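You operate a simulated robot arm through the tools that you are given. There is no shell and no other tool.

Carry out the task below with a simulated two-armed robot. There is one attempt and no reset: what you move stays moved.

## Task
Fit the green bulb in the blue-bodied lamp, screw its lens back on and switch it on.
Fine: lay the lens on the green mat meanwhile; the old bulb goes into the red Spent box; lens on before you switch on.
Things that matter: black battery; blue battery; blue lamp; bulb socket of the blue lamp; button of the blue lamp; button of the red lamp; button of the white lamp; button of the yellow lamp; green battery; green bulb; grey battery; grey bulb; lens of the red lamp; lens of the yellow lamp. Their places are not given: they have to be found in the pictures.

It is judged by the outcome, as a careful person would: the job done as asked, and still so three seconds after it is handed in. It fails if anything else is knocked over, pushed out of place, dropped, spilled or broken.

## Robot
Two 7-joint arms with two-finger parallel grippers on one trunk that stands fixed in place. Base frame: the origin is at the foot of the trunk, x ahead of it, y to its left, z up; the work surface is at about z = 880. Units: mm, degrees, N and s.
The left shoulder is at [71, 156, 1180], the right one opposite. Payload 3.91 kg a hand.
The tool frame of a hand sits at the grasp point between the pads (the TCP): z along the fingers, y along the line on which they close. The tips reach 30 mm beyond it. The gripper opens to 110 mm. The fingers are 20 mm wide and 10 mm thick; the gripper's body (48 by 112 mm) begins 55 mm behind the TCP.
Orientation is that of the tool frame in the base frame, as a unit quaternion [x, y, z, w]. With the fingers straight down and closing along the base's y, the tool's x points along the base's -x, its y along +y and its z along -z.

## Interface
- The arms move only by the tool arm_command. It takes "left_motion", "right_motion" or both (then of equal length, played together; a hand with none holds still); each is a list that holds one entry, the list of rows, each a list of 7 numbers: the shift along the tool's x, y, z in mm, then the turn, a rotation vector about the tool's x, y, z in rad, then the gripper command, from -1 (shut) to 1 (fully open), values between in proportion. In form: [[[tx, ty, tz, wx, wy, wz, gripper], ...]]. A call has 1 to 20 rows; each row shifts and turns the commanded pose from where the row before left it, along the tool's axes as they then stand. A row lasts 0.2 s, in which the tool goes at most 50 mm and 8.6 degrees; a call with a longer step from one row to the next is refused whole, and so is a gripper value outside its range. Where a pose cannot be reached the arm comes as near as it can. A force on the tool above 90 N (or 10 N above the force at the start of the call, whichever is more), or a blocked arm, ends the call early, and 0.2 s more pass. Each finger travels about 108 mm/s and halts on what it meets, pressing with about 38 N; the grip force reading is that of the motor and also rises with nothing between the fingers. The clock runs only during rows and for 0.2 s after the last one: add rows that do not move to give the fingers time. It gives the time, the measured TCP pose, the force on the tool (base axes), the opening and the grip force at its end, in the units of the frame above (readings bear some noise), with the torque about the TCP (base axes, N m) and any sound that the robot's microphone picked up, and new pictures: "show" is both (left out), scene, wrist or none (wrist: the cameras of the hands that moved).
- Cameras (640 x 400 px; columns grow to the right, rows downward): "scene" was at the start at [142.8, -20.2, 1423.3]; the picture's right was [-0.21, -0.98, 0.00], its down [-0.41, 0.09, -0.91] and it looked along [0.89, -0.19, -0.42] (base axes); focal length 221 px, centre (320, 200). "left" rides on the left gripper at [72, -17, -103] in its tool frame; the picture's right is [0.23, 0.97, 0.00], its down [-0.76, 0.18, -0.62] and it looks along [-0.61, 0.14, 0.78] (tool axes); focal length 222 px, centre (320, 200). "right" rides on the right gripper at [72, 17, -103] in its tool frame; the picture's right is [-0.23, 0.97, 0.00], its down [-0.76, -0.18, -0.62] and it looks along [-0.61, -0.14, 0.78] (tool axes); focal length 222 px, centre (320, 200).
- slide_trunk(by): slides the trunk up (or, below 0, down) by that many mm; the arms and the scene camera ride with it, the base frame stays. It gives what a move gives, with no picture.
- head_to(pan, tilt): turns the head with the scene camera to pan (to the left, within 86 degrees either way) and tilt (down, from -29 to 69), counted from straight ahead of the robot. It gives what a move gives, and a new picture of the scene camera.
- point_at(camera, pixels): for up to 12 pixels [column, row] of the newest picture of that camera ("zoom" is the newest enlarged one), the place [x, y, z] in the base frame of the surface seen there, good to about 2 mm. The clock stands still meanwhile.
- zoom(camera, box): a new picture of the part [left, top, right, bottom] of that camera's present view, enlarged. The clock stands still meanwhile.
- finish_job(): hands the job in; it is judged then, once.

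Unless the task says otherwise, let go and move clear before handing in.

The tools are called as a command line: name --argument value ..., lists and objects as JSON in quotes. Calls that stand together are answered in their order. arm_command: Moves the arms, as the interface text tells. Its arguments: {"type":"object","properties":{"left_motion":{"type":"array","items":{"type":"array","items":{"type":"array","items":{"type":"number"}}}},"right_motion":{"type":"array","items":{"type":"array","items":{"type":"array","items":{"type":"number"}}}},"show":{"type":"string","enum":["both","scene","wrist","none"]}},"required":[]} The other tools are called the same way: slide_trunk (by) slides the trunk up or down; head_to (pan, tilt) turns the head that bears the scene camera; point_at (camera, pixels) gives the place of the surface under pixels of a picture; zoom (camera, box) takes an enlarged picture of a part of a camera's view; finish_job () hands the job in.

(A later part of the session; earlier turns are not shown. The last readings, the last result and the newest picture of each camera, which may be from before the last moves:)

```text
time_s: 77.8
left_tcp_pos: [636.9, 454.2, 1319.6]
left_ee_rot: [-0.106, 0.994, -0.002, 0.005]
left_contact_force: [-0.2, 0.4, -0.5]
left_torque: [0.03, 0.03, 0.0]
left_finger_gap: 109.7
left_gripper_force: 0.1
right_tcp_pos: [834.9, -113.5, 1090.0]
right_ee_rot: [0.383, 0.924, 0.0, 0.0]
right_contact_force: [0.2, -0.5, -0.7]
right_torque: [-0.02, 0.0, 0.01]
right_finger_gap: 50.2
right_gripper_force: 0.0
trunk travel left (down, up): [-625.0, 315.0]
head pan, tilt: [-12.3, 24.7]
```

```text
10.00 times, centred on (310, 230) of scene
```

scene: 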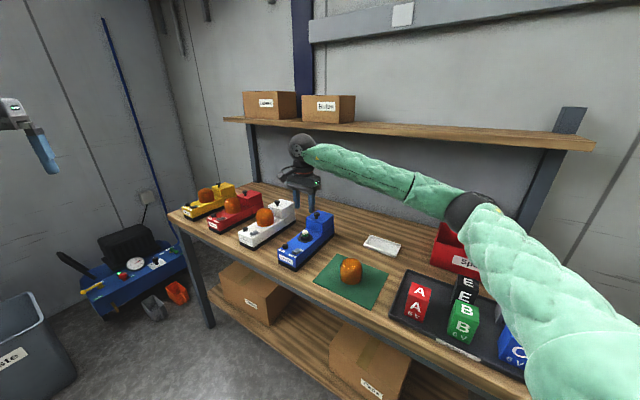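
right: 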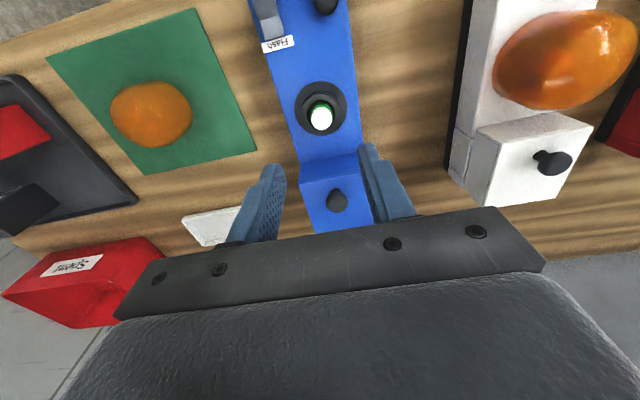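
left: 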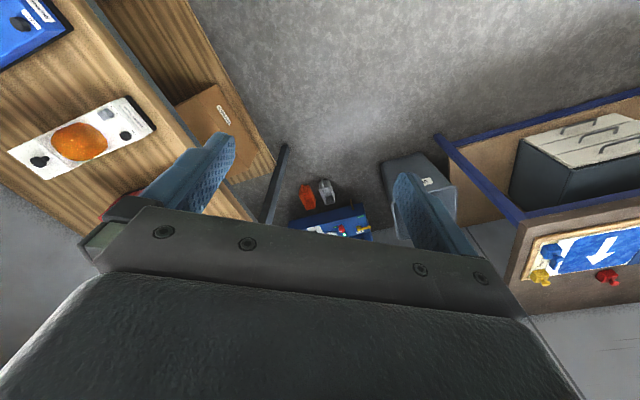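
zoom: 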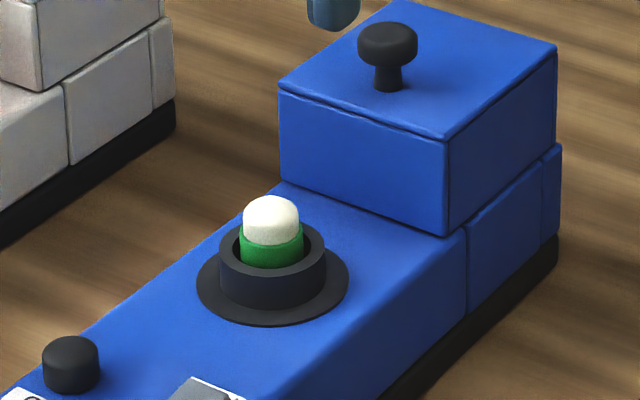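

The dome's look could just be lighting; I'll re-judge it once the lens is on (a lit bulb should make it glow). Next I go back for the lens: glide above the mat, opening the jaws to ~93 mm.

arm_command --right_motion '[[[0.74, -5.21, 0, 0, 0, 0, -0.09], [1.48, -10.42, 0, 0, 0, 0, 0.2], [2.22, -15.62, 0, 0, 0, 0, 0.5], [2.96, -20.83, 0, 0, 0, 0, 0.7], [3.7, -26.04, 0, 0, 0, 0, 0.7], [3.7, -26.04, 0, 0, 0, 0, 0.7], [3.7, -26.04, 0, 0, 0, 0, 0.7], [3.7, -26.04, 0, 0, 0, 0, 0.7], [2.96, -20.83, 0, 0, 0, 0, 0.7], [2.22, -15.62, 0, 0, 0, 0, 0.7], [1.48, -10.42, 0, 0, 0, 0, 0.7], [0.74, -5.21, 0, 0, 0, 0, 0.7], [0, 0, 0, 0, 0, 0, 0.7]]]' --show "scene"

zoom --camera "scene" --box '[270, 200, 350, 260]'

```text
time_s: 80.6
left_tcp_pos: [637.1, 454.7, 1320.2]
left_ee_rot: [-0.106, 0.994, -0.002, 0.005]
left_contact_force: [0.1, -0.2, 0.0]
left_torque: [0.0, 0.01, -0.02]
left_finger_gap: 109.9
left_gripper_force: 0.1
right_tcp_pos: [667.7, -241.4, 1092.0]
right_ee_rot: [0.382, 0.924, 0.0, 0.0]
right_contact_force: [-0.4, -0.7, -0.2]
right_torque: [0.02, -0.01, 0.01]
right_finger_gap: 93.5
right_gripper_force: 0.0
trunk travel left (down, up): [-625.0, 315.0]
head pan, tilt: [-12.3, 24.7]
```

scene: 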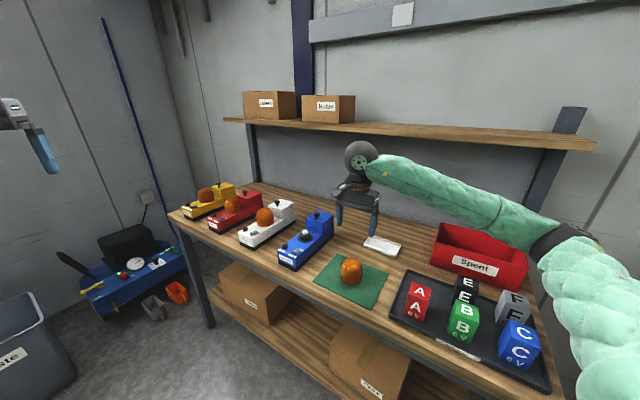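

```text
6.67 times, centred on (310, 230) of scene
```

zoom: 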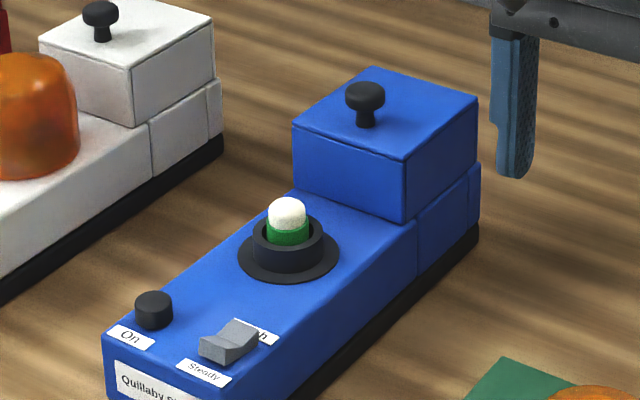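

With the hand out of the way the bulb's dome looks ordinary cream — not lit. Now I'll rotate the wrist back to the lens-grip angle and measure the lens's position on the mat.

arm_command --right_motion '[[[0, 0, 0, 0, 0, -0.06, 0.7], [0, 0, 0, 0, 0, -0.12, 0.7], [0, 0, 0, 0, 0, -0.14, 0.7], [0, 0, 0, 0, 0, -0.14, 0.7], [0, 0, 0, 0, 0, -0.14, 0.7], [0, 0, 0, 0, 0, -0.14, 0.7], [0, 0, 0, 0, 0, -0.14, 0.7], [0, 0, 0, 0, 0, -0.14, 0.7], [0, 0, 0, 0, 0, -0.12, 0.7], [0, 0, 0, 0, 0, -0.1, 0.7], [0, 0, 0, 0, 0, -0.06, 0.7], [0, 0, 0, 0, 0, 0, 0.7]]]' --show "both"

zoom --camera "scene" --box '[325, 245, 375, 295]'

point_at --camera "zoom" --pixels '[[320, 240], [320, 300], [320, 320], [260, 260], [375, 260], [260, 300], [378, 300], [320, 200]]'

```text
time_s: 83.2
left_tcp_pos: [637.3, 454.6, 1319.9]
left_ee_rot: [-0.106, 0.994, -0.003, 0.005]
left_contact_force: [-0.7, 0.0, 0.9]
left_torque: [0.02, -0.02, -0.03]
left_finger_gap: 110.0
left_gripper_force: 0.1
right_tcp_pos: [669.0, -240.1, 1091.5]
right_ee_rot: [-0.255, 0.967, 0.0, 0.001]
right_contact_force: [0.6, 0.8, 0.8]
right_torque: [-0.01, 0.0, -0.02]
right_finger_gap: 93.7
right_gripper_force: 0.1
trunk travel left (down, up): [-625.0, 315.0]
head pan, tilt: [-12.3, 24.7]
```

scene: 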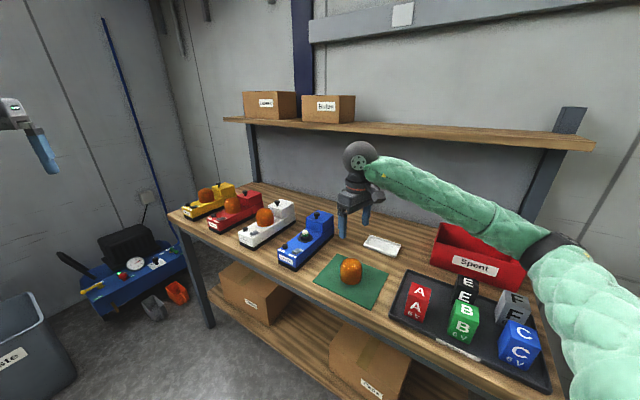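
right: 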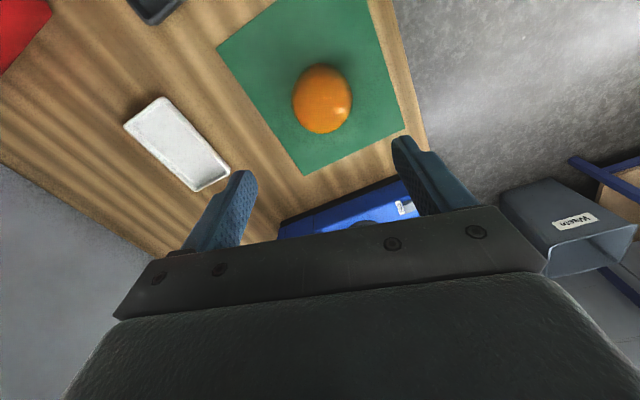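

```text
8.00 times, centred on (350, 270) of scene
```

zoom: 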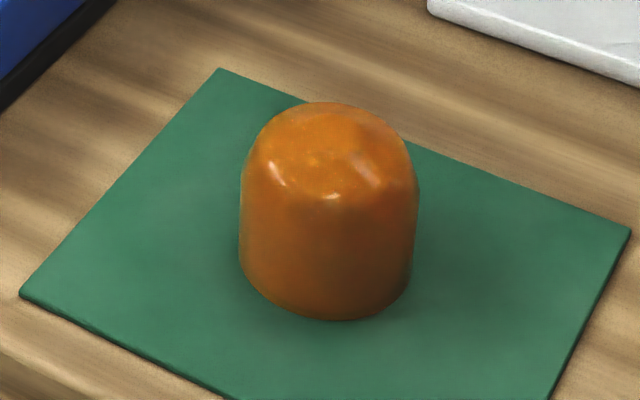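

```text
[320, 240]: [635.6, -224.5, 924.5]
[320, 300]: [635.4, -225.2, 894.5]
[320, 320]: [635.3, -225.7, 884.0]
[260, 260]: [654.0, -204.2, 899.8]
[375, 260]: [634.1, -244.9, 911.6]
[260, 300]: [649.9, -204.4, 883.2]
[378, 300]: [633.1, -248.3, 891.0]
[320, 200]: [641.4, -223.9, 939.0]
```

The lens is centred near (668,-241), matching the TCP (669,-240). I'll descend around it in a smooth ramp.

arm_command --right_motion '[[[0, 0, 5, 0, 0, 0, 0.7], [0, 0, 10, 0, 0, 0, 0.7], [0, 0, 16, 0, 0, 0, 0.7], [0, 0, 20, 0, 0, 0, 0.7], [0, 0, 20, 0, 0, 0, 0.7], [0, 0, 20, 0, 0, 0, 0.7], [0, 0, 16, 0, 0, 0, 0.7], [0, 0, 10, 0, 0, 0, 0.7], [0, 0, 5, 0, 0, 0, 0.7], [0, 0, 0, 0, 0, 0, 0.7], [0, 0, 0, 0, 0, 0, 0.7]]]' --show "wrist"

```text
time_s: 85.6
left_tcp_pos: [637.3, 454.7, 1320.6]
left_ee_rot: [-0.107, 0.994, -0.002, 0.006]
left_contact_force: [0.5, 0.2, 0.0]
left_torque: [-0.04, -0.07, 0.0]
left_finger_gap: 109.9
left_gripper_force: 0.0
right_tcp_pos: [669.2, -241.3, 968.6]
right_ee_rot: [-0.255, 0.967, 0.0, 0.001]
right_contact_force: [-0.8, 0.3, 0.5]
right_torque: [0.03, 0.04, 0.0]
right_finger_gap: 93.4
right_gripper_force: 0.0
trunk travel left (down, up): [-625.0, 315.0]
head pan, tilt: [-12.3, 24.7]
```

right: 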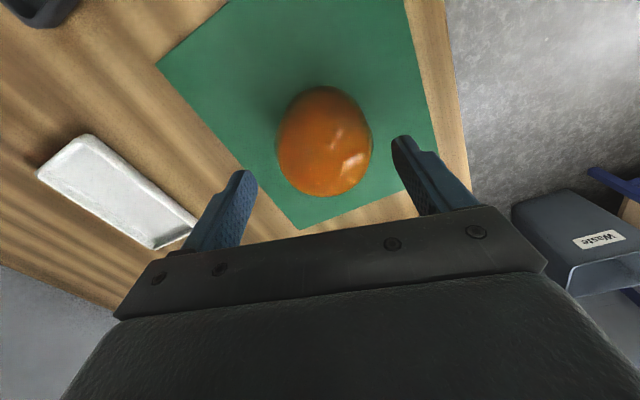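

Centred (lens px 277–372 between the fingers). I'll descend the last 48 mm to the earlier grip height.

arm_command --right_motion '[[[0.5, 0.5, 5, 0, 0, 0, 0.7], [0.5, 0.5, 10, 0, 0, 0, 0.7], [0, 0, 12, 0, 0, 0, 0.7], [0, 0, 11, 0, 0, 0, 0.7], [0, 0, 6, 0, 0, 0, 0.7], [0, 0, 3, 0, 0, 0, 0.7], [0, 0, 0, 0, 0, 0, 0.7], [0, 0, 0, 0, 0, 0, 0.7]]]' --show "wrist"

zoom --camera "scene" --box '[325, 235, 375, 295]'

```text
time_s: 87.4
left_tcp_pos: [636.3, 454.0, 1319.8]
left_ee_rot: [-0.107, 0.994, -0.003, 0.005]
left_contact_force: [0.0, -0.1, 0.3]
left_torque: [0.0, 0.03, -0.02]
left_finger_gap: 109.7
left_gripper_force: 0.0
right_tcp_pos: [668.2, -240.7, 922.3]
right_ee_rot: [-0.255, 0.967, 0.0, 0.0]
right_contact_force: [0.6, -0.4, -0.6]
right_torque: [-0.03, -0.02, 0.0]
right_finger_gap: 93.5
right_gripper_force: 0.1
trunk travel left (down, up): [-625.0, 315.0]
head pan, tilt: [-12.3, 24.7]
```

right: 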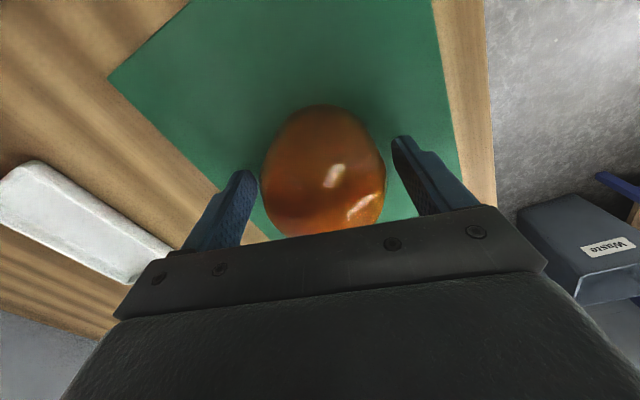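

```text
6.67 times, centred on (350, 265) of scene
```

zoom: 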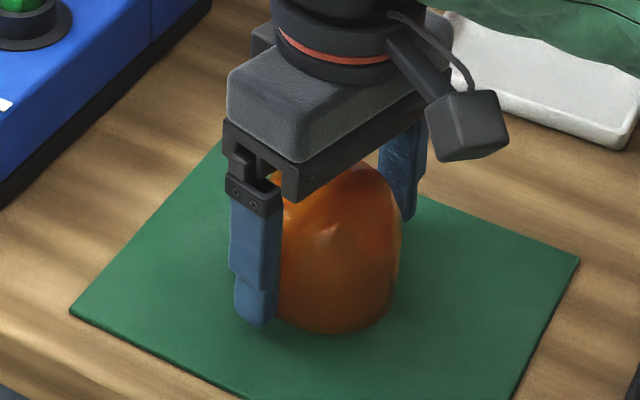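

Good; the lens is between the fingers at the same grip height. Closing, then lifting smoothly.

arm_command --right_motion '[[[0, 0, 0.5, 0, 0, 0, 0.5], [0, 0, 0, 0, 0, 0, 0.3], [0, 0, 0, 0, 0, 0, -1], [0, 0, 0, 0, 0, 0, -1], [0, 0, 0, 0, 0, 0, -1]]]' --show "wrist"

```text
time_s: 88.6
left_tcp_pos: [636.6, 454.8, 1318.2]
left_ee_rot: [-0.105, 0.994, -0.002, 0.005]
left_contact_force: [-0.5, -0.1, 1.4]
left_torque: [-0.02, -0.03, -0.02]
left_finger_gap: 110.2
left_gripper_force: 0.1
right_tcp_pos: [667.7, -238.4, 921.8]
right_ee_rot: [-0.255, 0.967, 0.0, -0.001]
right_contact_force: [-1.2, -1.0, 1.1]
right_torque: [-0.11, -0.03, 0.01]
right_finger_gap: 71.0
right_gripper_force: 38.1
trunk travel left (down, up): [-625.0, 315.0]
head pan, tilt: [-12.3, 24.7]
```

right: 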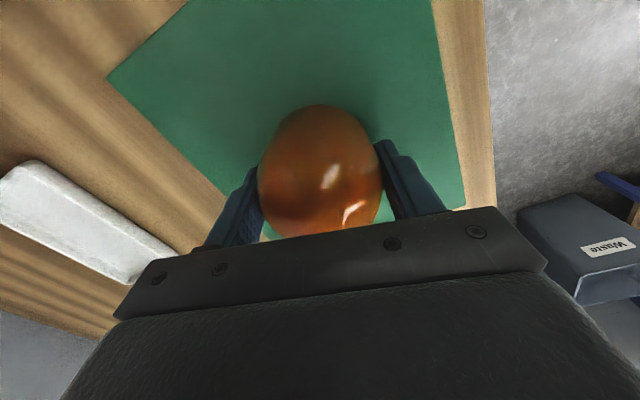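

Gripped at 71 mm. Lifting smoothly to z≈1095.

arm_command --right_motion '[[[0, 0, -4, 0, 0, 0, -1], [0, 0, -9, 0, 0, 0, -1], [0, 0, -16, 0, 0, 0, -1], [0, 0, -22, 0, 0, 0, -1], [0, 0, -24, 0, 0, 0, -1], [0, 0, -24, 0, 0, 0, -1], [0, 0, -24, 0, 0, 0, -1], [0, 0, -20, 0, 0, 0, -1], [0, 0, -14, 0, 0, 0, -1], [0, 0, -9, 0, 0, 0, -1], [0, 0, -5, 0, 0, 0, -1], [0, 0, 0, 0, 0, 0, -1]]]' --show "both"

```text
time_s: 91.2
left_tcp_pos: [636.8, 454.9, 1320.1]
left_ee_rot: [-0.106, 0.994, -0.002, 0.006]
left_contact_force: [-0.1, -0.1, -0.2]
left_torque: [0.01, -0.03, -0.02]
left_finger_gap: 109.9
left_gripper_force: 0.1
right_tcp_pos: [666.8, -240.3, 1094.1]
right_ee_rot: [-0.255, 0.967, 0.001, 0.001]
right_contact_force: [-0.5, 0.0, 0.3]
right_torque: [-0.02, -0.01, -0.02]
right_finger_gap: 70.6
right_gripper_force: 38.1
trunk travel left (down, up): [-625.0, 315.0]
head pan, tilt: [-12.3, 24.7]
```

scene: 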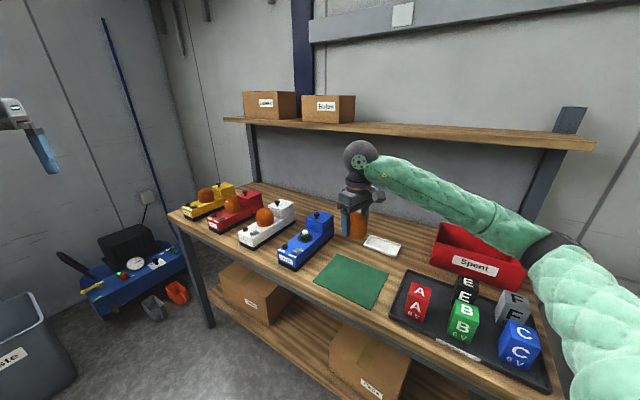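
right: 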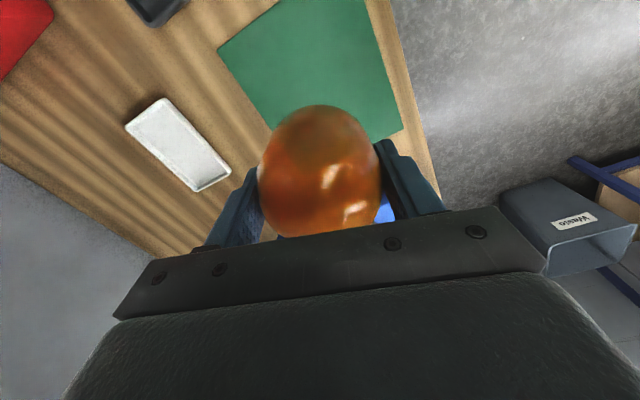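

Lens lifted. I'll carry it over the socket at (836.5,-113.7), then turn 17° counter-clockwise to near the wrist limit so there is full clockwise travel.

arm_command --right_motion '[[[-5.25, 0.66, 0, 0, 0, 0, -1], [-10.5, 1.33, 0, 0, 0, 0, -1], [-15.75, 1.99, 0, 0, 0, 0, -1], [-21, 2.65, 0, 0, 0, 0, -1], [-26.25, 3.31, 0, 0, 0, 0, -1], [-26.25, 3.31, 0, 0, 0, 0, -1], [-26.25, 3.31, 0, 0, 0, 0, -1], [-26.25, 3.31, 0, 0, 0, 0, -1], [-21, 2.65, 0, 0, 0, 0, -1], [-15.75, 1.99, 0, 0, 0, 0, -1], [-10.5, 1.33, 0, 0, 0, 0, -1], [-5.25, 0.66, 0, 0, 0, 0, -1], [0, 0, 0, 0, 0, -0.1, -1], [0, 0, 0, 0, 0, -0.12, -1], [0, 0, 0, 0, 0, -0.08, -1], [0, 0, 0, 0, 0, 0, -1], [0, 0, 0, 0, 0, 0, -1]]]' --show "both"

zoom --camera "scene" --box '[260, 170, 360, 270]'

```text
time_s: 94.8
left_tcp_pos: [637.3, 454.9, 1318.0]
left_ee_rot: [-0.106, 0.994, -0.003, 0.006]
left_contact_force: [-0.4, -0.7, -0.3]
left_torque: [-0.02, 0.01, -0.01]
left_finger_gap: 109.8
left_gripper_force: 0.0
right_tcp_pos: [835.6, -112.1, 1092.7]
right_ee_rot: [-0.397, 0.918, 0.0, 0.0]
right_contact_force: [0.7, -1.0, -0.2]
right_torque: [0.0, 0.0, 0.03]
right_finger_gap: 70.7
right_gripper_force: 38.2
trunk travel left (down, up): [-625.0, 315.0]
head pan, tilt: [-12.3, 24.7]
```

scene: 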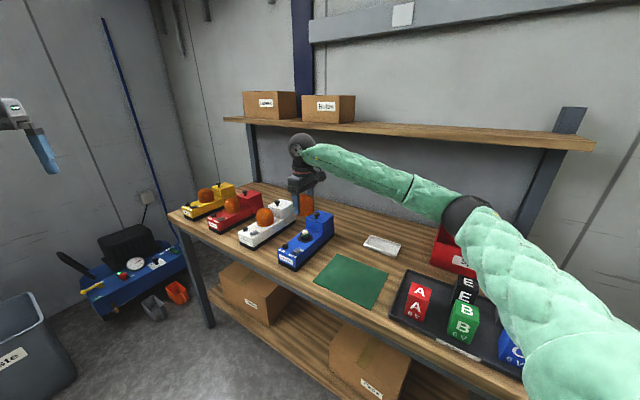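
right: 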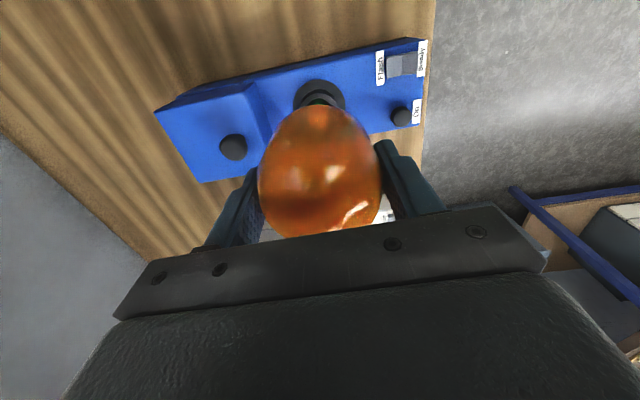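

```text
4.00 times, centred on (310, 220) of scene
```

zoom: 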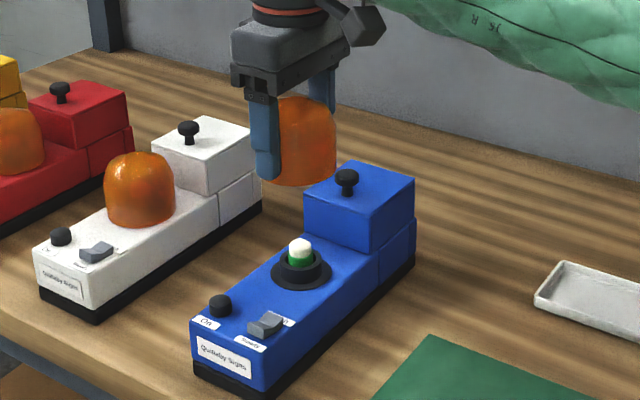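

The lens hangs over the socket; TCP (835.6,-112.1). I'll lower to z≈1020 (rim just above the bulb) and re-check alignment.

arm_command --right_motion '[[[0, 0, 5, 0, 0, 0, -1], [0, 0, 10, 0, 0, 0, -1], [0, 0, 14, 0, 0, 0, -1], [0, 0, 14, 0, 0, 0, -1], [0, 0, 14, 0, 0, 0, -1], [0, 0, 10, 0, 0, 0, -1], [0, 0, 5, 0, 0, 0, -1], [0, 0, 0, 0, 0, 0, -1], [0, 0, 0, 0, 0, 0, -1]]]' --show "wrist"

zoom --camera "scene" --box '[280, 190, 340, 255]'

```text
time_s: 96.8
left_tcp_pos: [636.4, 454.5, 1318.9]
left_ee_rot: [-0.106, 0.994, -0.001, 0.005]
left_contact_force: [-0.3, 0.3, 0.0]
left_torque: [0.0, -0.01, 0.01]
left_finger_gap: 110.0
left_gripper_force: 0.0
right_tcp_pos: [836.6, -114.0, 1020.1]
right_ee_rot: [-0.397, 0.918, 0.0, 0.0]
right_contact_force: [0.6, 0.0, -0.7]
right_torque: [0.02, -0.01, 0.02]
right_finger_gap: 70.7
right_gripper_force: 38.2
trunk travel left (down, up): [-625.0, 315.0]
head pan, tilt: [-12.3, 24.7]
```

right: 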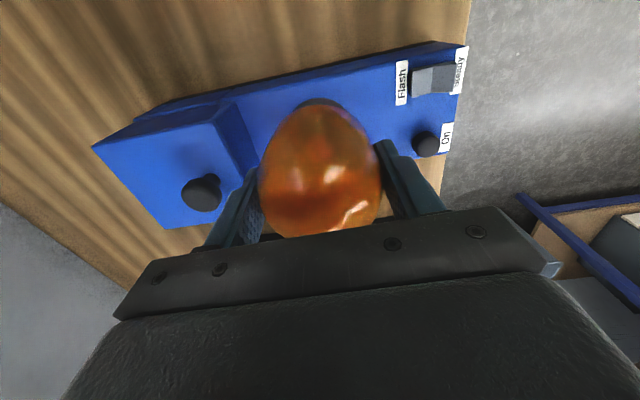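

```text
6.15 times, centred on (310, 222) of scene
```

zoom: 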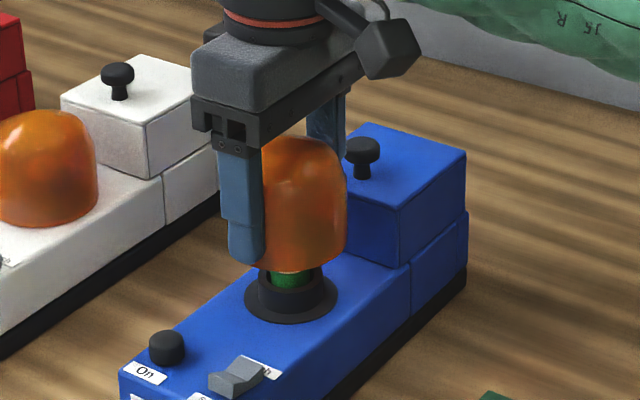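

Aligned: lens over bulb and collar. I'll lower to about z≈988 in a gentle ramp.

arm_command --right_motion '[[[0, 0, 3, 0, 0, 0, -1], [0, 0, 6, 0, 0, 0, -1], [0, 0, 7, 0, 0, 0, -1], [0, 0, 7, 0, 0, 0, -1], [0, 0, 5, 0, 0, 0, -1], [0, 0, 3, 0, 0, 0, -1], [0, 0, 1, 0, 0, 0, -1], [0, 0, 0, 0, 0, 0, -1], [0, 0, 0, 0, 0, 0, -1]]]' --show "wrist"

zoom --camera "scene" --box '[280, 195, 340, 255]'

```text
time_s: 98.8
left_tcp_pos: [638.4, 453.2, 1321.0]
left_ee_rot: [-0.105, 0.994, -0.001, 0.005]
left_contact_force: [0.2, 0.7, -0.8]
left_torque: [-0.03, 0.02, 0.04]
left_finger_gap: 109.9
left_gripper_force: 0.1
right_tcp_pos: [835.9, -113.3, 989.0]
right_ee_rot: [-0.396, 0.918, 0.0, 0.0]
right_contact_force: [0.1, 0.0, -0.2]
right_torque: [0.0, 0.0, -0.02]
right_finger_gap: 71.0
right_gripper_force: 38.2
trunk travel left (down, up): [-625.0, 315.0]
head pan, tilt: [-12.3, 24.7]
```

right: 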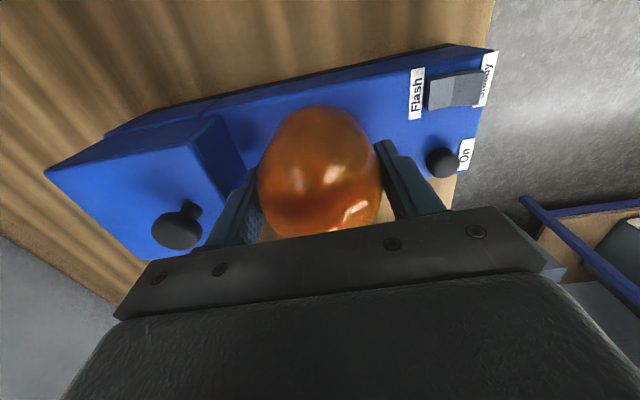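

```text
6.67 times, centred on (310, 225) of scene
```

zoom: 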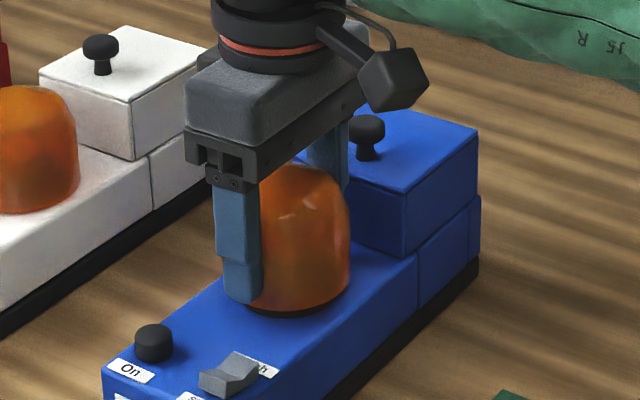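

Free so far, ~8 mm above seated. I'll lower in 1 mm steps until I feel contact.

arm_command --right_motion '[[[0, 0, 1, 0, 0, 0, -1], [0, 0, 1, 0, 0, 0, -1], [0, 0, 1, 0, 0, 0, -1], [0, 0, 1, 0, 0, 0, -1], [0, 0, 1, 0, 0, 0, -1], [0, 0, 0, 0, 0, 0, -1]]]' --show "none"

```text
time_s: 100.2
left_tcp_pos: [637.7, 455.0, 1320.4]
left_ee_rot: [-0.107, 0.994, -0.002, 0.006]
left_contact_force: [-0.1, 0.6, 0.5]
left_torque: [0.01, -0.02, 0.03]
left_finger_gap: 110.1
left_gripper_force: 0.0
right_tcp_pos: [836.3, -113.4, 985.3]
right_ee_rot: [-0.396, 0.918, 0.0, 0.0]
right_contact_force: [0.3, -0.4, -0.4]
right_torque: [-0.01, 0.02, 0.0]
right_finger_gap: 70.8
right_gripper_force: 37.5
trunk travel left (down, up): [-625.0, 315.0]
head pan, tilt: [-12.3, 24.7]
```

arm_command --right_motion '[[[0, 0, 0.8, 0, 0, 0, -1], [0, 0, 0.8, 0, 0, 0, -1], [0, 0, 0.8, 0, 0, 0, -1], [0, 0, 0, 0, 0, 0, -1]]]' --show "none"

```text
time_s: 101.2
left_tcp_pos: [636.7, 454.9, 1320.4]
left_ee_rot: [-0.106, 0.994, -0.002, 0.005]
left_contact_force: [-0.1, 0.9, 0.4]
left_torque: [0.03, 0.01, -0.01]
left_finger_gap: 110.1
left_gripper_force: 0.1
right_tcp_pos: [836.1, -113.5, 981.6]
right_ee_rot: [-0.396, 0.918, 0.0, 0.0]
right_contact_force: [0.6, -1.7, 4.7]
right_torque: [-0.13, 0.03, 0.01]
right_finger_gap: 70.7
right_gripper_force: 38.1
trunk travel left (down, up): [-625.0, 315.0]
head pan, tilt: [-12.3, 24.7]
```

The readings show light contact at z≈981.6 (+4.7 N): the lens rim is on the thread. I'll start turning clockwise ~45° with a slight downward feed and watch force/torque.

arm_command --right_motion '[[[0, 0, 0.1, 0, 0, 0.1, -1], [0, 0, 0.1, 0, 0, 0.1, -1], [0, 0, 0.1, 0, 0, 0.1, -1], [0, 0, 0.1, 0, 0, 0.1, -1], [0, 0, 0.1, 0, 0, 0.1, -1], [0, 0, 0.1, 0, 0, 0.1, -1], [0, 0, 0.1, 0, 0, 0.1, -1], [0, 0, 0.1, 0, 0, 0.1, -1], [0, 0, 0, 0, 0, 0, -1]]]' --show "wrist"

zoom --camera "scene" --box '[260, 190, 360, 280]'

```text
time_s: 103.2
left_tcp_pos: [636.1, 455.0, 1320.7]
left_ee_rot: [-0.106, 0.994, -0.002, 0.005]
left_contact_force: [-0.2, -0.2, 0.5]
left_torque: [-0.01, 0.01, -0.01]
left_finger_gap: 110.1
left_gripper_force: 0.2
right_tcp_pos: [835.0, -113.2, 980.6]
right_ee_rot: [-0.007, 1.0, 0.0, 0.0]
right_contact_force: [6.8, -2.5, 17.1]
right_torque: [-0.16, -0.14, -0.02]
right_finger_gap: 70.7
right_gripper_force: 37.5
trunk travel left (down, up): [-625.0, 315.0]
head pan, tilt: [-12.3, 24.7]
```

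right: 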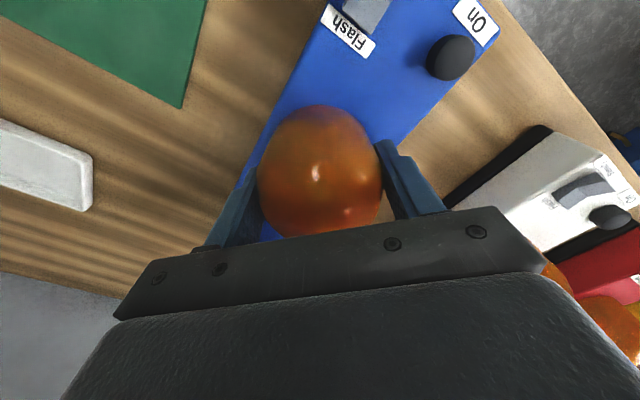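

```text
4.44 times, centred on (310, 235) of scene
```

zoom: 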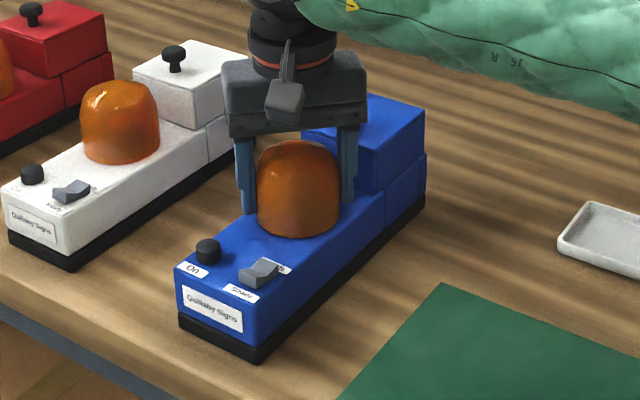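

Force is 17 N upward, no lamp movement. I'll continue clockwise ~90° without extra downward feed; if the thread engages, the force should change.

arm_command --right_motion '[[[0, 0, 0, 0, 0, 0.12, -1], [0, 0, 0, 0, 0, 0.12, -1], [0, 0, 0, 0, 0, 0.12, -1], [0, 0, 0, 0, 0, 0.12, -1], [0, 0, 0, 0, 0, 0.12, -1], [0, 0, 0, 0, 0, 0.12, -1], [0, 0, 0, 0, 0, 0.12, -1], [0, 0, 0, 0, 0, 0.12, -1], [0, 0, 0, 0, 0, 0.12, -1], [0, 0, 0, 0, 0, 0.12, -1], [0, 0, 0, 0, 0, 0.12, -1], [0, 0, 0, 0, 0, 0.12, -1], [0, 0, 0, 0, 0, 0, -1]]]' --show "wrist"

zoom --camera "scene" --box '[260, 190, 360, 280]'

```text
time_s: 106.0
left_tcp_pos: [636.6, 454.2, 1319.2]
left_ee_rot: [-0.106, 0.994, -0.002, 0.006]
left_contact_force: [0.0, 0.0, 0.5]
left_torque: [-0.01, 0.0, 0.01]
left_finger_gap: 110.2
left_gripper_force: 0.1
right_tcp_pos: [836.6, -113.6, 980.1]
right_ee_rot: [0.655, 0.756, -0.001, 0.0]
right_contact_force: [-1.2, 0.8, 1.0]
right_torque: [0.09, 0.02, 0.63]
right_finger_gap: 67.1
right_gripper_force: 38.2
trunk travel left (down, up): [-625.0, 315.0]
head pan, tilt: [-12.3, 24.7]
```

right: 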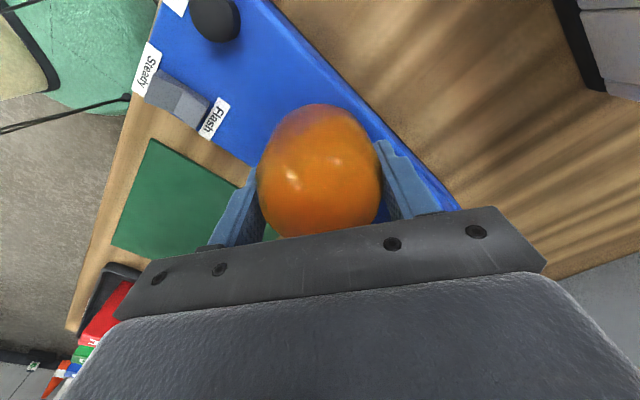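

```text
4.44 times, centred on (310, 235) of scene
```

zoom: 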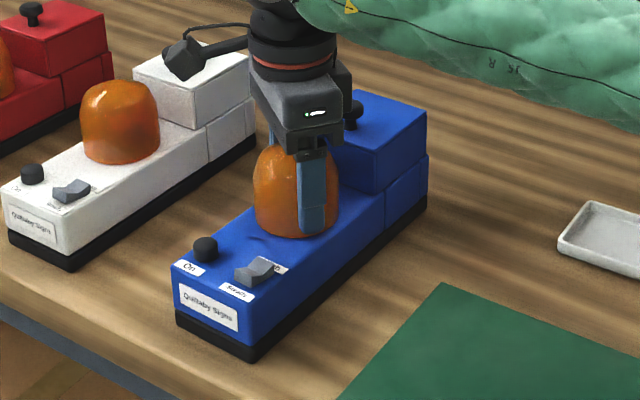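

Torque rose to 0.63 N·m while the upward force vanished and z is back at 980.1 (the original seated height), so the lens seems to have tightened. The lamp may have shifted slightly; I'll compare it with the original view before going on.

zoom --camera "scene" --box '[272, 205, 342, 275]'

point_at --camera "zoom" --pixels '[[190, 235], [155, 265], [240, 345], [415, 160], [470, 55], [385, 140], [300, 210], [265, 205]]'

```text
5.71 times, centred on (307, 240) of scene
```

zoom: 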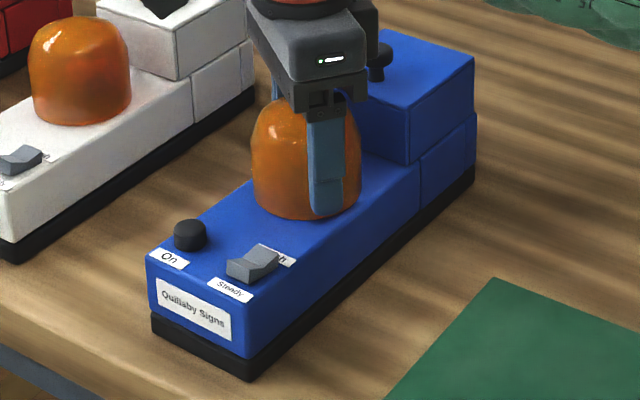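

```text
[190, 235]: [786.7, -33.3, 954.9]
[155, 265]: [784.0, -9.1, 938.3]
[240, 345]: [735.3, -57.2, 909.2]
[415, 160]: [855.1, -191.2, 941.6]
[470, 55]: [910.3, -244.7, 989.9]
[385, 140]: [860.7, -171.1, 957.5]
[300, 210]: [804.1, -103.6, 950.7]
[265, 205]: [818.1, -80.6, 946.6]
```

The lamp turned by only ~1.5° (front shifted ~5 mm), because the lens became tight and the torque carried to the body; the fingers then began slipping. I'll release the grip, and check the lens's seating height against the original.

arm_command --right_motion '[[[0, 0, 0, 0, 0, -0.03, -1], [0, 0, 0, 0, 0, -0.03, -1], [0, 0, 0, 0, 0, 0, 0.3], [0, 0, 0, 0, 0, 0, 0.45], [0, 0, 0, 0, 0, 0, 0.55], [0, 0, 0, 0, 0, 0, 0.55]]]' --show "wrist"

zoom --camera "scene" --box '[285, 205, 335, 255]'

point_at --camera "zoom" --pixels '[[250, 110], [240, 150], [250, 220], [250, 260], [250, 268], [250, 276], [215, 240], [300, 250]]'

```text
time_s: 107.4
left_tcp_pos: [637.0, 454.7, 1319.9]
left_ee_rot: [-0.106, 0.994, -0.002, 0.005]
left_contact_force: [0.5, 0.5, -0.1]
left_torque: [0.03, 0.0, 0.03]
left_finger_gap: 110.1
left_gripper_force: 0.0
right_tcp_pos: [836.8, -113.0, 980.9]
right_ee_rot: [0.632, 0.775, 0.0, 0.0]
right_contact_force: [-0.2, 0.9, -0.5]
right_torque: [-0.01, 0.05, 0.0]
right_finger_gap: 85.3
right_gripper_force: 0.1
trunk travel left (down, up): [-625.0, 315.0]
head pan, tilt: [-12.3, 24.7]
```

right: 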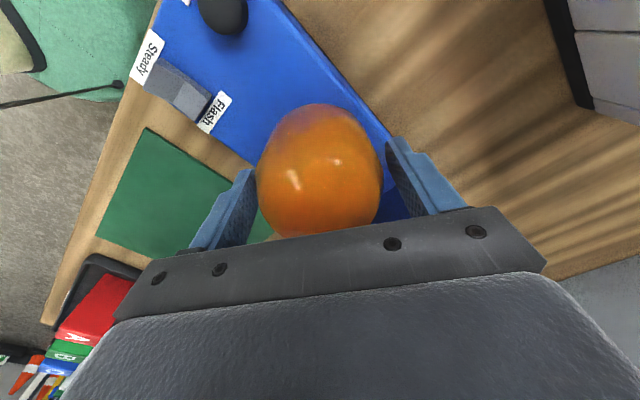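

```text
8.00 times, centred on (310, 230) of scene
```

zoom: 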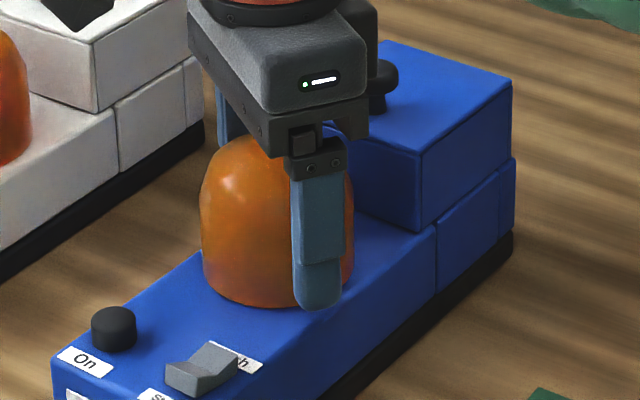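

```text
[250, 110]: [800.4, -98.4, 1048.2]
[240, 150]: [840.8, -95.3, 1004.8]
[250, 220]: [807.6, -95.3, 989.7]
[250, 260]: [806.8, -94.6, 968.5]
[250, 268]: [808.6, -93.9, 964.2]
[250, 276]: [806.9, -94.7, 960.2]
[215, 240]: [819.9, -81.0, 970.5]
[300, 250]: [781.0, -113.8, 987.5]
```

Grip released with the lens standing in place. I'll lift the hand clear to inspect the lens seating.

arm_command --right_motion '[[[0, 0, -4, 0, 0, 0, 0.6], [0, 0, -9, 0, 0, 0, 0.6], [0, 0, -16, 0, 0, 0, 0.6], [0, 0, -20, 0, 0, 0, 0.6], [0, 0, -20, 0, 0, 0, 0.6], [0, 0, -18, 0, 0, 0, 0.6], [0, 0, -12, 0, 0, 0, 0.6], [0, 0, -6, 0, 0, 0, 0.6], [0, 0, 0, 0, 0, 0, 0.6]]]' --show "both"

zoom --camera "scene" --box '[272, 205, 342, 275]'

point_at --camera "zoom" --pixels '[[305, 98], [305, 105], [305, 130], [305, 200], [305, 212], [305, 216], [305, 219], [305, 222], [258, 195], [354, 195], [190, 235], [415, 160]]'

zoom --camera "scene" --box '[295, 225, 325, 250]'

zoom --camera "scene" --box '[250, 205, 280, 235]'

```text
time_s: 109.4
left_tcp_pos: [637.0, 455.3, 1320.1]
left_ee_rot: [-0.106, 0.994, -0.001, 0.005]
left_contact_force: [0.3, 0.3, -0.3]
left_torque: [0.0, -0.03, 0.01]
left_finger_gap: 110.1
left_gripper_force: 0.0
right_tcp_pos: [836.3, -113.7, 1086.2]
right_ee_rot: [0.631, 0.776, 0.0, 0.0]
right_contact_force: [-0.8, -0.2, -0.4]
right_torque: [-0.01, -0.02, 0.01]
right_finger_gap: 88.1
right_gripper_force: 0.1
trunk travel left (down, up): [-625.0, 315.0]
head pan, tilt: [-12.3, 24.7]
```

scene: 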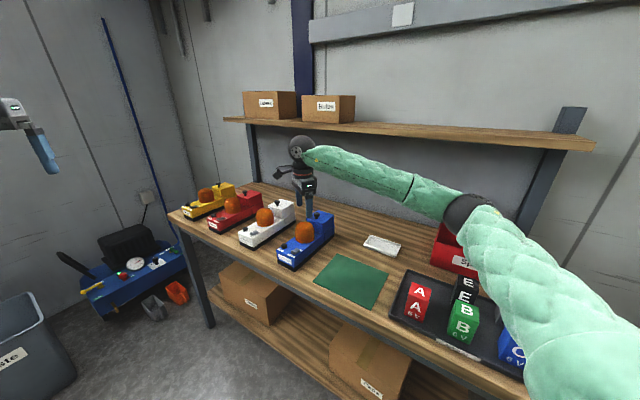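
right: 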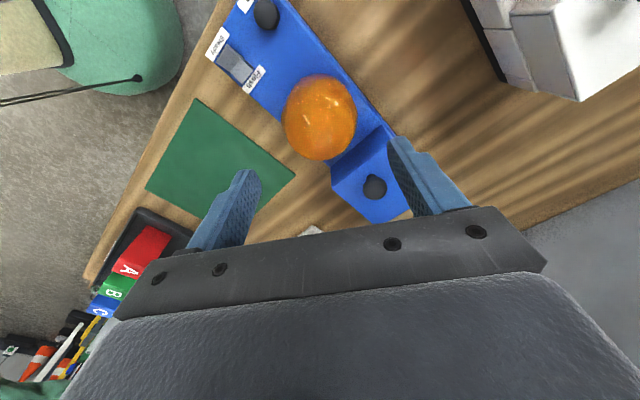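

```text
5.71 times, centred on (307, 240) of scene
```

zoom: 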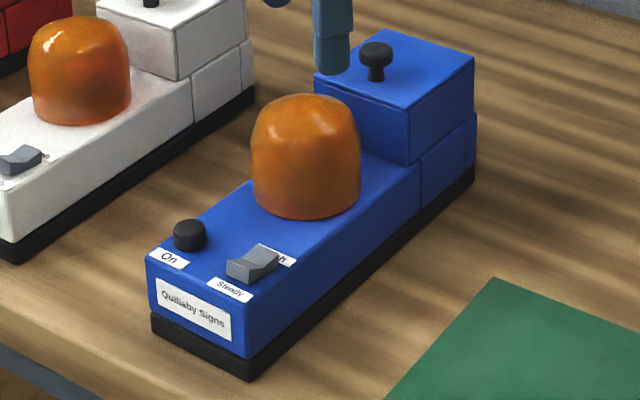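

```text
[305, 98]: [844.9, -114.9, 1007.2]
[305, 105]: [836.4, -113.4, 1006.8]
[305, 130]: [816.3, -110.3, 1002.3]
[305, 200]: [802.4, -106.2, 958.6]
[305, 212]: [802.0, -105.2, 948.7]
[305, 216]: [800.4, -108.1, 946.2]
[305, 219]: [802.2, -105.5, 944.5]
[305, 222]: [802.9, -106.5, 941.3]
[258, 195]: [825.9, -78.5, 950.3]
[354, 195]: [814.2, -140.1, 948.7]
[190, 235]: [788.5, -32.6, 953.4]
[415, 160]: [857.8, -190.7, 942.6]
```

```text
16.00 times, centred on (310, 238) of scene
```

zoom: 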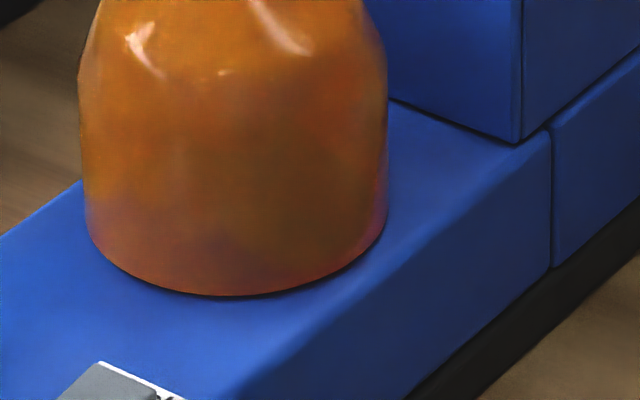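

```text
13.33 times, centred on (265, 220) of scene
```

zoom: 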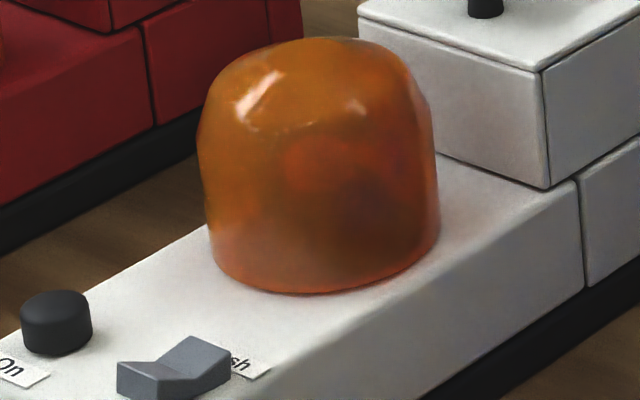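

The lens sits flush: its top is at z≈1007 as originally and the rim meets the lamp top. To be sure it is tight and not just part-threaded, I'll regrip and try a small extra clockwise turn, reading the torque.

arm_command --right_motion '[[[0, 0, 5, 0, 0, -0.08, 0.6], [0, 0, 10, 0, 0, -0.12, 0.6], [0, 0, 16, 0, 0, -0.12, 0.6], [0, 0, 20, 0, 0, -0.08, 0.6], [0, 0, 20, 0, 0, 0, 0.6], [0, 0, 17, 0, 0, 0, 0.6], [0, 0, 11, 0, 0, 0, 0.6], [0, 0, 5, 0, 0, 0, 0.6], [0, 0, 1, 0, 0, 0, 0.6], [0, 0, 0, 0, 0, 0, 0.6], [0, 0, 0, 0, 0, 0, 0.6]]]' --show "wrist"

```text
time_s: 111.8
left_tcp_pos: [638.0, 454.6, 1319.3]
left_ee_rot: [-0.107, 0.994, -0.002, 0.005]
left_contact_force: [0.1, 0.7, 0.5]
left_torque: [0.01, 0.01, -0.02]
left_finger_gap: 109.4
left_gripper_force: 0.1
right_tcp_pos: [835.7, -113.8, 979.7]
right_ee_rot: [0.465, 0.886, 0.0, 0.0]
right_contact_force: [-0.7, -1.3, 0.7]
right_torque: [-0.01, -0.03, -0.01]
right_finger_gap: 87.8
right_gripper_force: 0.0
trunk travel left (down, up): [-625.0, 315.0]
head pan, tilt: [-12.3, 24.7]
```

right: 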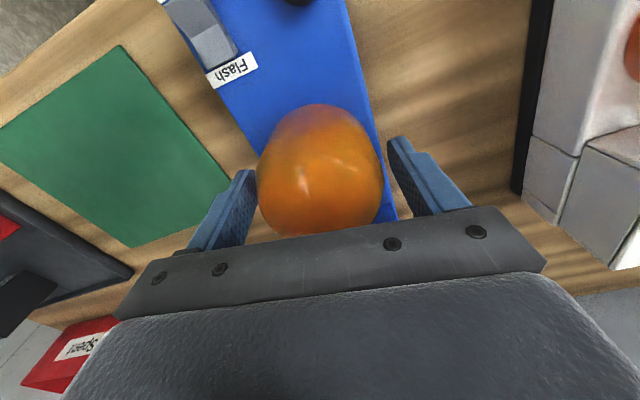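

Lens between the fingers. Closing and then turning just ~6° clockwise to test tightness.

arm_command --right_motion '[[[0, 0, 0, 0, 0, 0, 0.4], [0, 0, 0, 0, 0, 0, -1], [0, 0, 0, 0, 0, 0, -1], [0, 0, 0, 0, 0, 0, -1]]]' --show "none"

arm_command --right_motion '[[[0, 0, 0, 0, 0, 0.03, -1], [0, 0, 0, 0, 0, 0.03, -1], [0, 0, 0, 0, 0, 0.03, -1], [0, 0, 0, 0, 0, 0.03, -1], [0, 0, 0, 0, 0, 0, -1]]]' --show "wrist"

```text
time_s: 112.8
left_tcp_pos: [636.7, 454.4, 1320.6]
left_ee_rot: [-0.106, 0.994, -0.002, 0.005]
left_contact_force: [0.1, 0.3, 0.0]
left_torque: [0.01, -0.01, 0.02]
left_finger_gap: 110.0
left_gripper_force: 0.0
right_tcp_pos: [836.2, -113.0, 980.3]
right_ee_rot: [0.465, 0.885, -0.001, 0.0]
right_contact_force: [-1.9, -1.3, -0.1]
right_torque: [0.01, 0.05, 0.0]
right_finger_gap: 70.3
right_gripper_force: 37.9
trunk travel left (down, up): [-625.0, 315.0]
head pan, tilt: [-12.3, 24.7]
```

```text
time_s: 114.0
left_tcp_pos: [637.3, 455.3, 1319.4]
left_ee_rot: [-0.106, 0.994, -0.002, 0.005]
left_contact_force: [0.3, 0.5, 0.4]
left_torque: [0.01, 0.01, 0.0]
left_finger_gap: 110.1
left_gripper_force: 0.1
right_tcp_pos: [836.5, -111.8, 980.2]
right_ee_rot: [0.517, 0.856, 0.0, 0.0]
right_contact_force: [1.2, 5.4, -2.6]
right_torque: [0.54, -0.4, 1.04]
right_finger_gap: 70.6
right_gripper_force: 38.2
trunk travel left (down, up): [-625.0, 315.0]
head pan, tilt: [-12.3, 24.7]
```

right: 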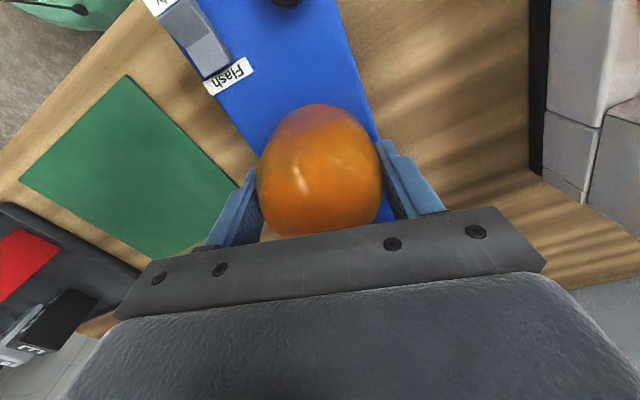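

Torque climbed to 1.04 N·m within ~7°: the lens is firmly tight. I'll open directly (without turning back) and lift clear.

arm_command --right_motion '[[[0, 0, 0, 0, 0, 0, 0.3], [0, 0, 0, 0, 0, 0, 0.45], [0, 0, 0, 0, 0, 0, 0.6], [0, 0, -4, 0, 0, 0, 0.6], [0, 0, -9, 0, 0, 0, 0.6], [0, 0, -16, 0, 0, 0, 0.6], [0, 0, -20, 0, 0, 0, 0.6], [0, 0, -20, 0, 0, 0, 0.6], [0, 0, -18, 0, 0, 0, 0.6], [0, 0, -12, 0, 0, 0, 0.6], [0, 0, -6, 0, 0, 0, 0.6], [0, 0, 0, 0, 0, 0, 0.6]]]' --show "both"

zoom --camera "scene" --box '[272, 205, 342, 275]'

point_at --camera "zoom" --pixels '[[188, 228], [180, 226], [197, 226], [188, 235], [188, 245], [150, 258], [250, 345], [305, 105], [415, 160], [320, 78], [470, 57], [250, 262]]'

```text
time_s: 116.6
left_tcp_pos: [637.1, 455.0, 1320.0]
left_ee_rot: [-0.107, 0.994, -0.003, 0.005]
left_contact_force: [-0.5, 0.1, 0.3]
left_torque: [-0.02, 0.03, 0.01]
left_finger_gap: 110.0
left_gripper_force: 0.0
right_tcp_pos: [835.7, -113.5, 1086.5]
right_ee_rot: [0.517, 0.856, 0.0, 0.0]
right_contact_force: [0.2, 0.7, -0.9]
right_torque: [0.0, 0.03, -0.02]
right_finger_gap: 88.1
right_gripper_force: 0.0
trunk travel left (down, up): [-625.0, 315.0]
head pan, tilt: [-12.3, 24.7]
```

scene: 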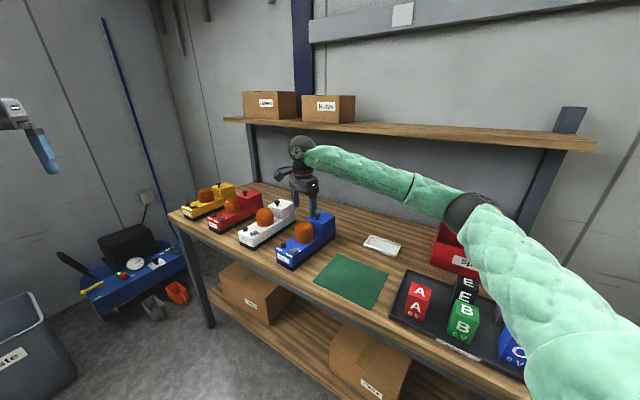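
right: 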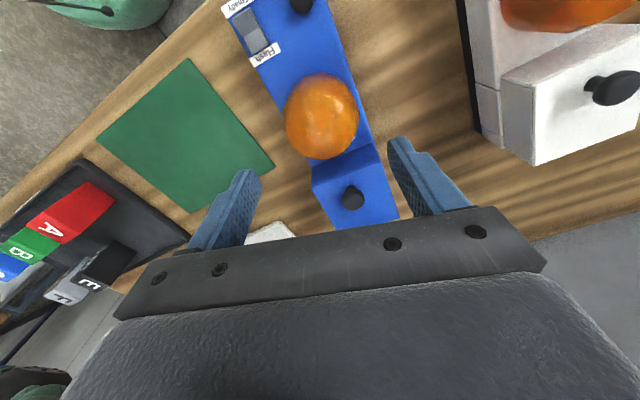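

```text
5.71 times, centred on (307, 240) of scene
```

zoom: 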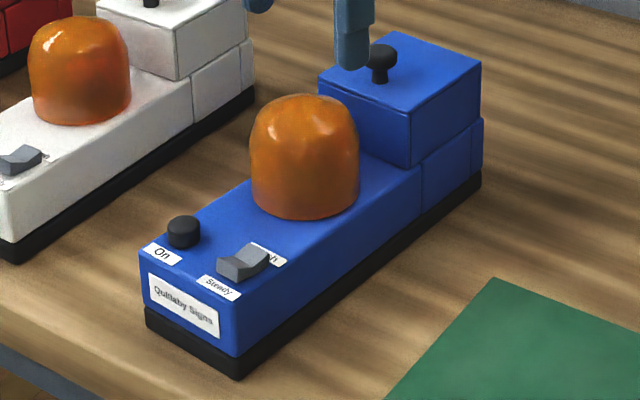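

```text
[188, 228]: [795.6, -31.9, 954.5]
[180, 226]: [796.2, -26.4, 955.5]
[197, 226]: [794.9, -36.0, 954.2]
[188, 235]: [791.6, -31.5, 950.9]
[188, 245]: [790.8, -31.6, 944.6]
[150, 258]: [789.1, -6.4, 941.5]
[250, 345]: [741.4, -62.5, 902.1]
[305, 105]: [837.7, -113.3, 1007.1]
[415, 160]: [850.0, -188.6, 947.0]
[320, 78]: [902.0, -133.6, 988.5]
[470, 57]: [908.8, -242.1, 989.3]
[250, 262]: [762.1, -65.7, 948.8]
```

The lens is firmly on (lamp body turned only a few degrees, still well placed on its own spot). Now the On button: I'll zoom in to measure its centre precisely.

zoom --camera "scene" --box '[285, 235, 315, 260]'

zoom --camera "scene" --box '[280, 233, 310, 258]'

```text
16.00 times, centred on (300, 248) of scene
```

zoom: 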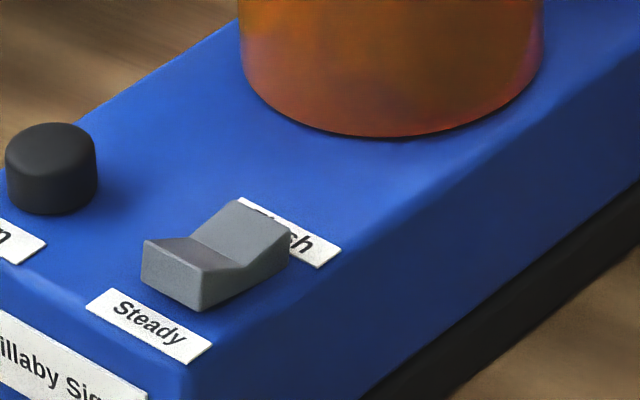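

```text
16.00 times, centred on (295, 246) of scene
```

zoom: 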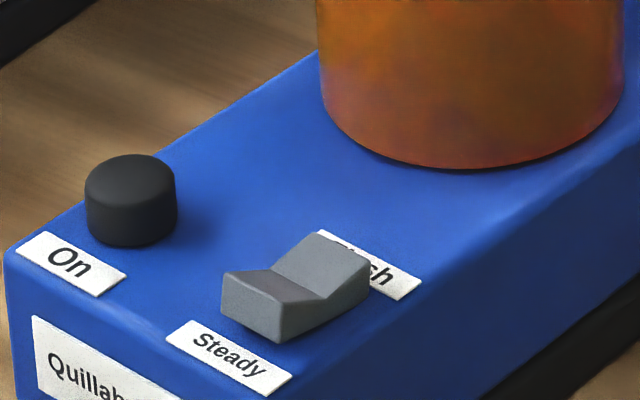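

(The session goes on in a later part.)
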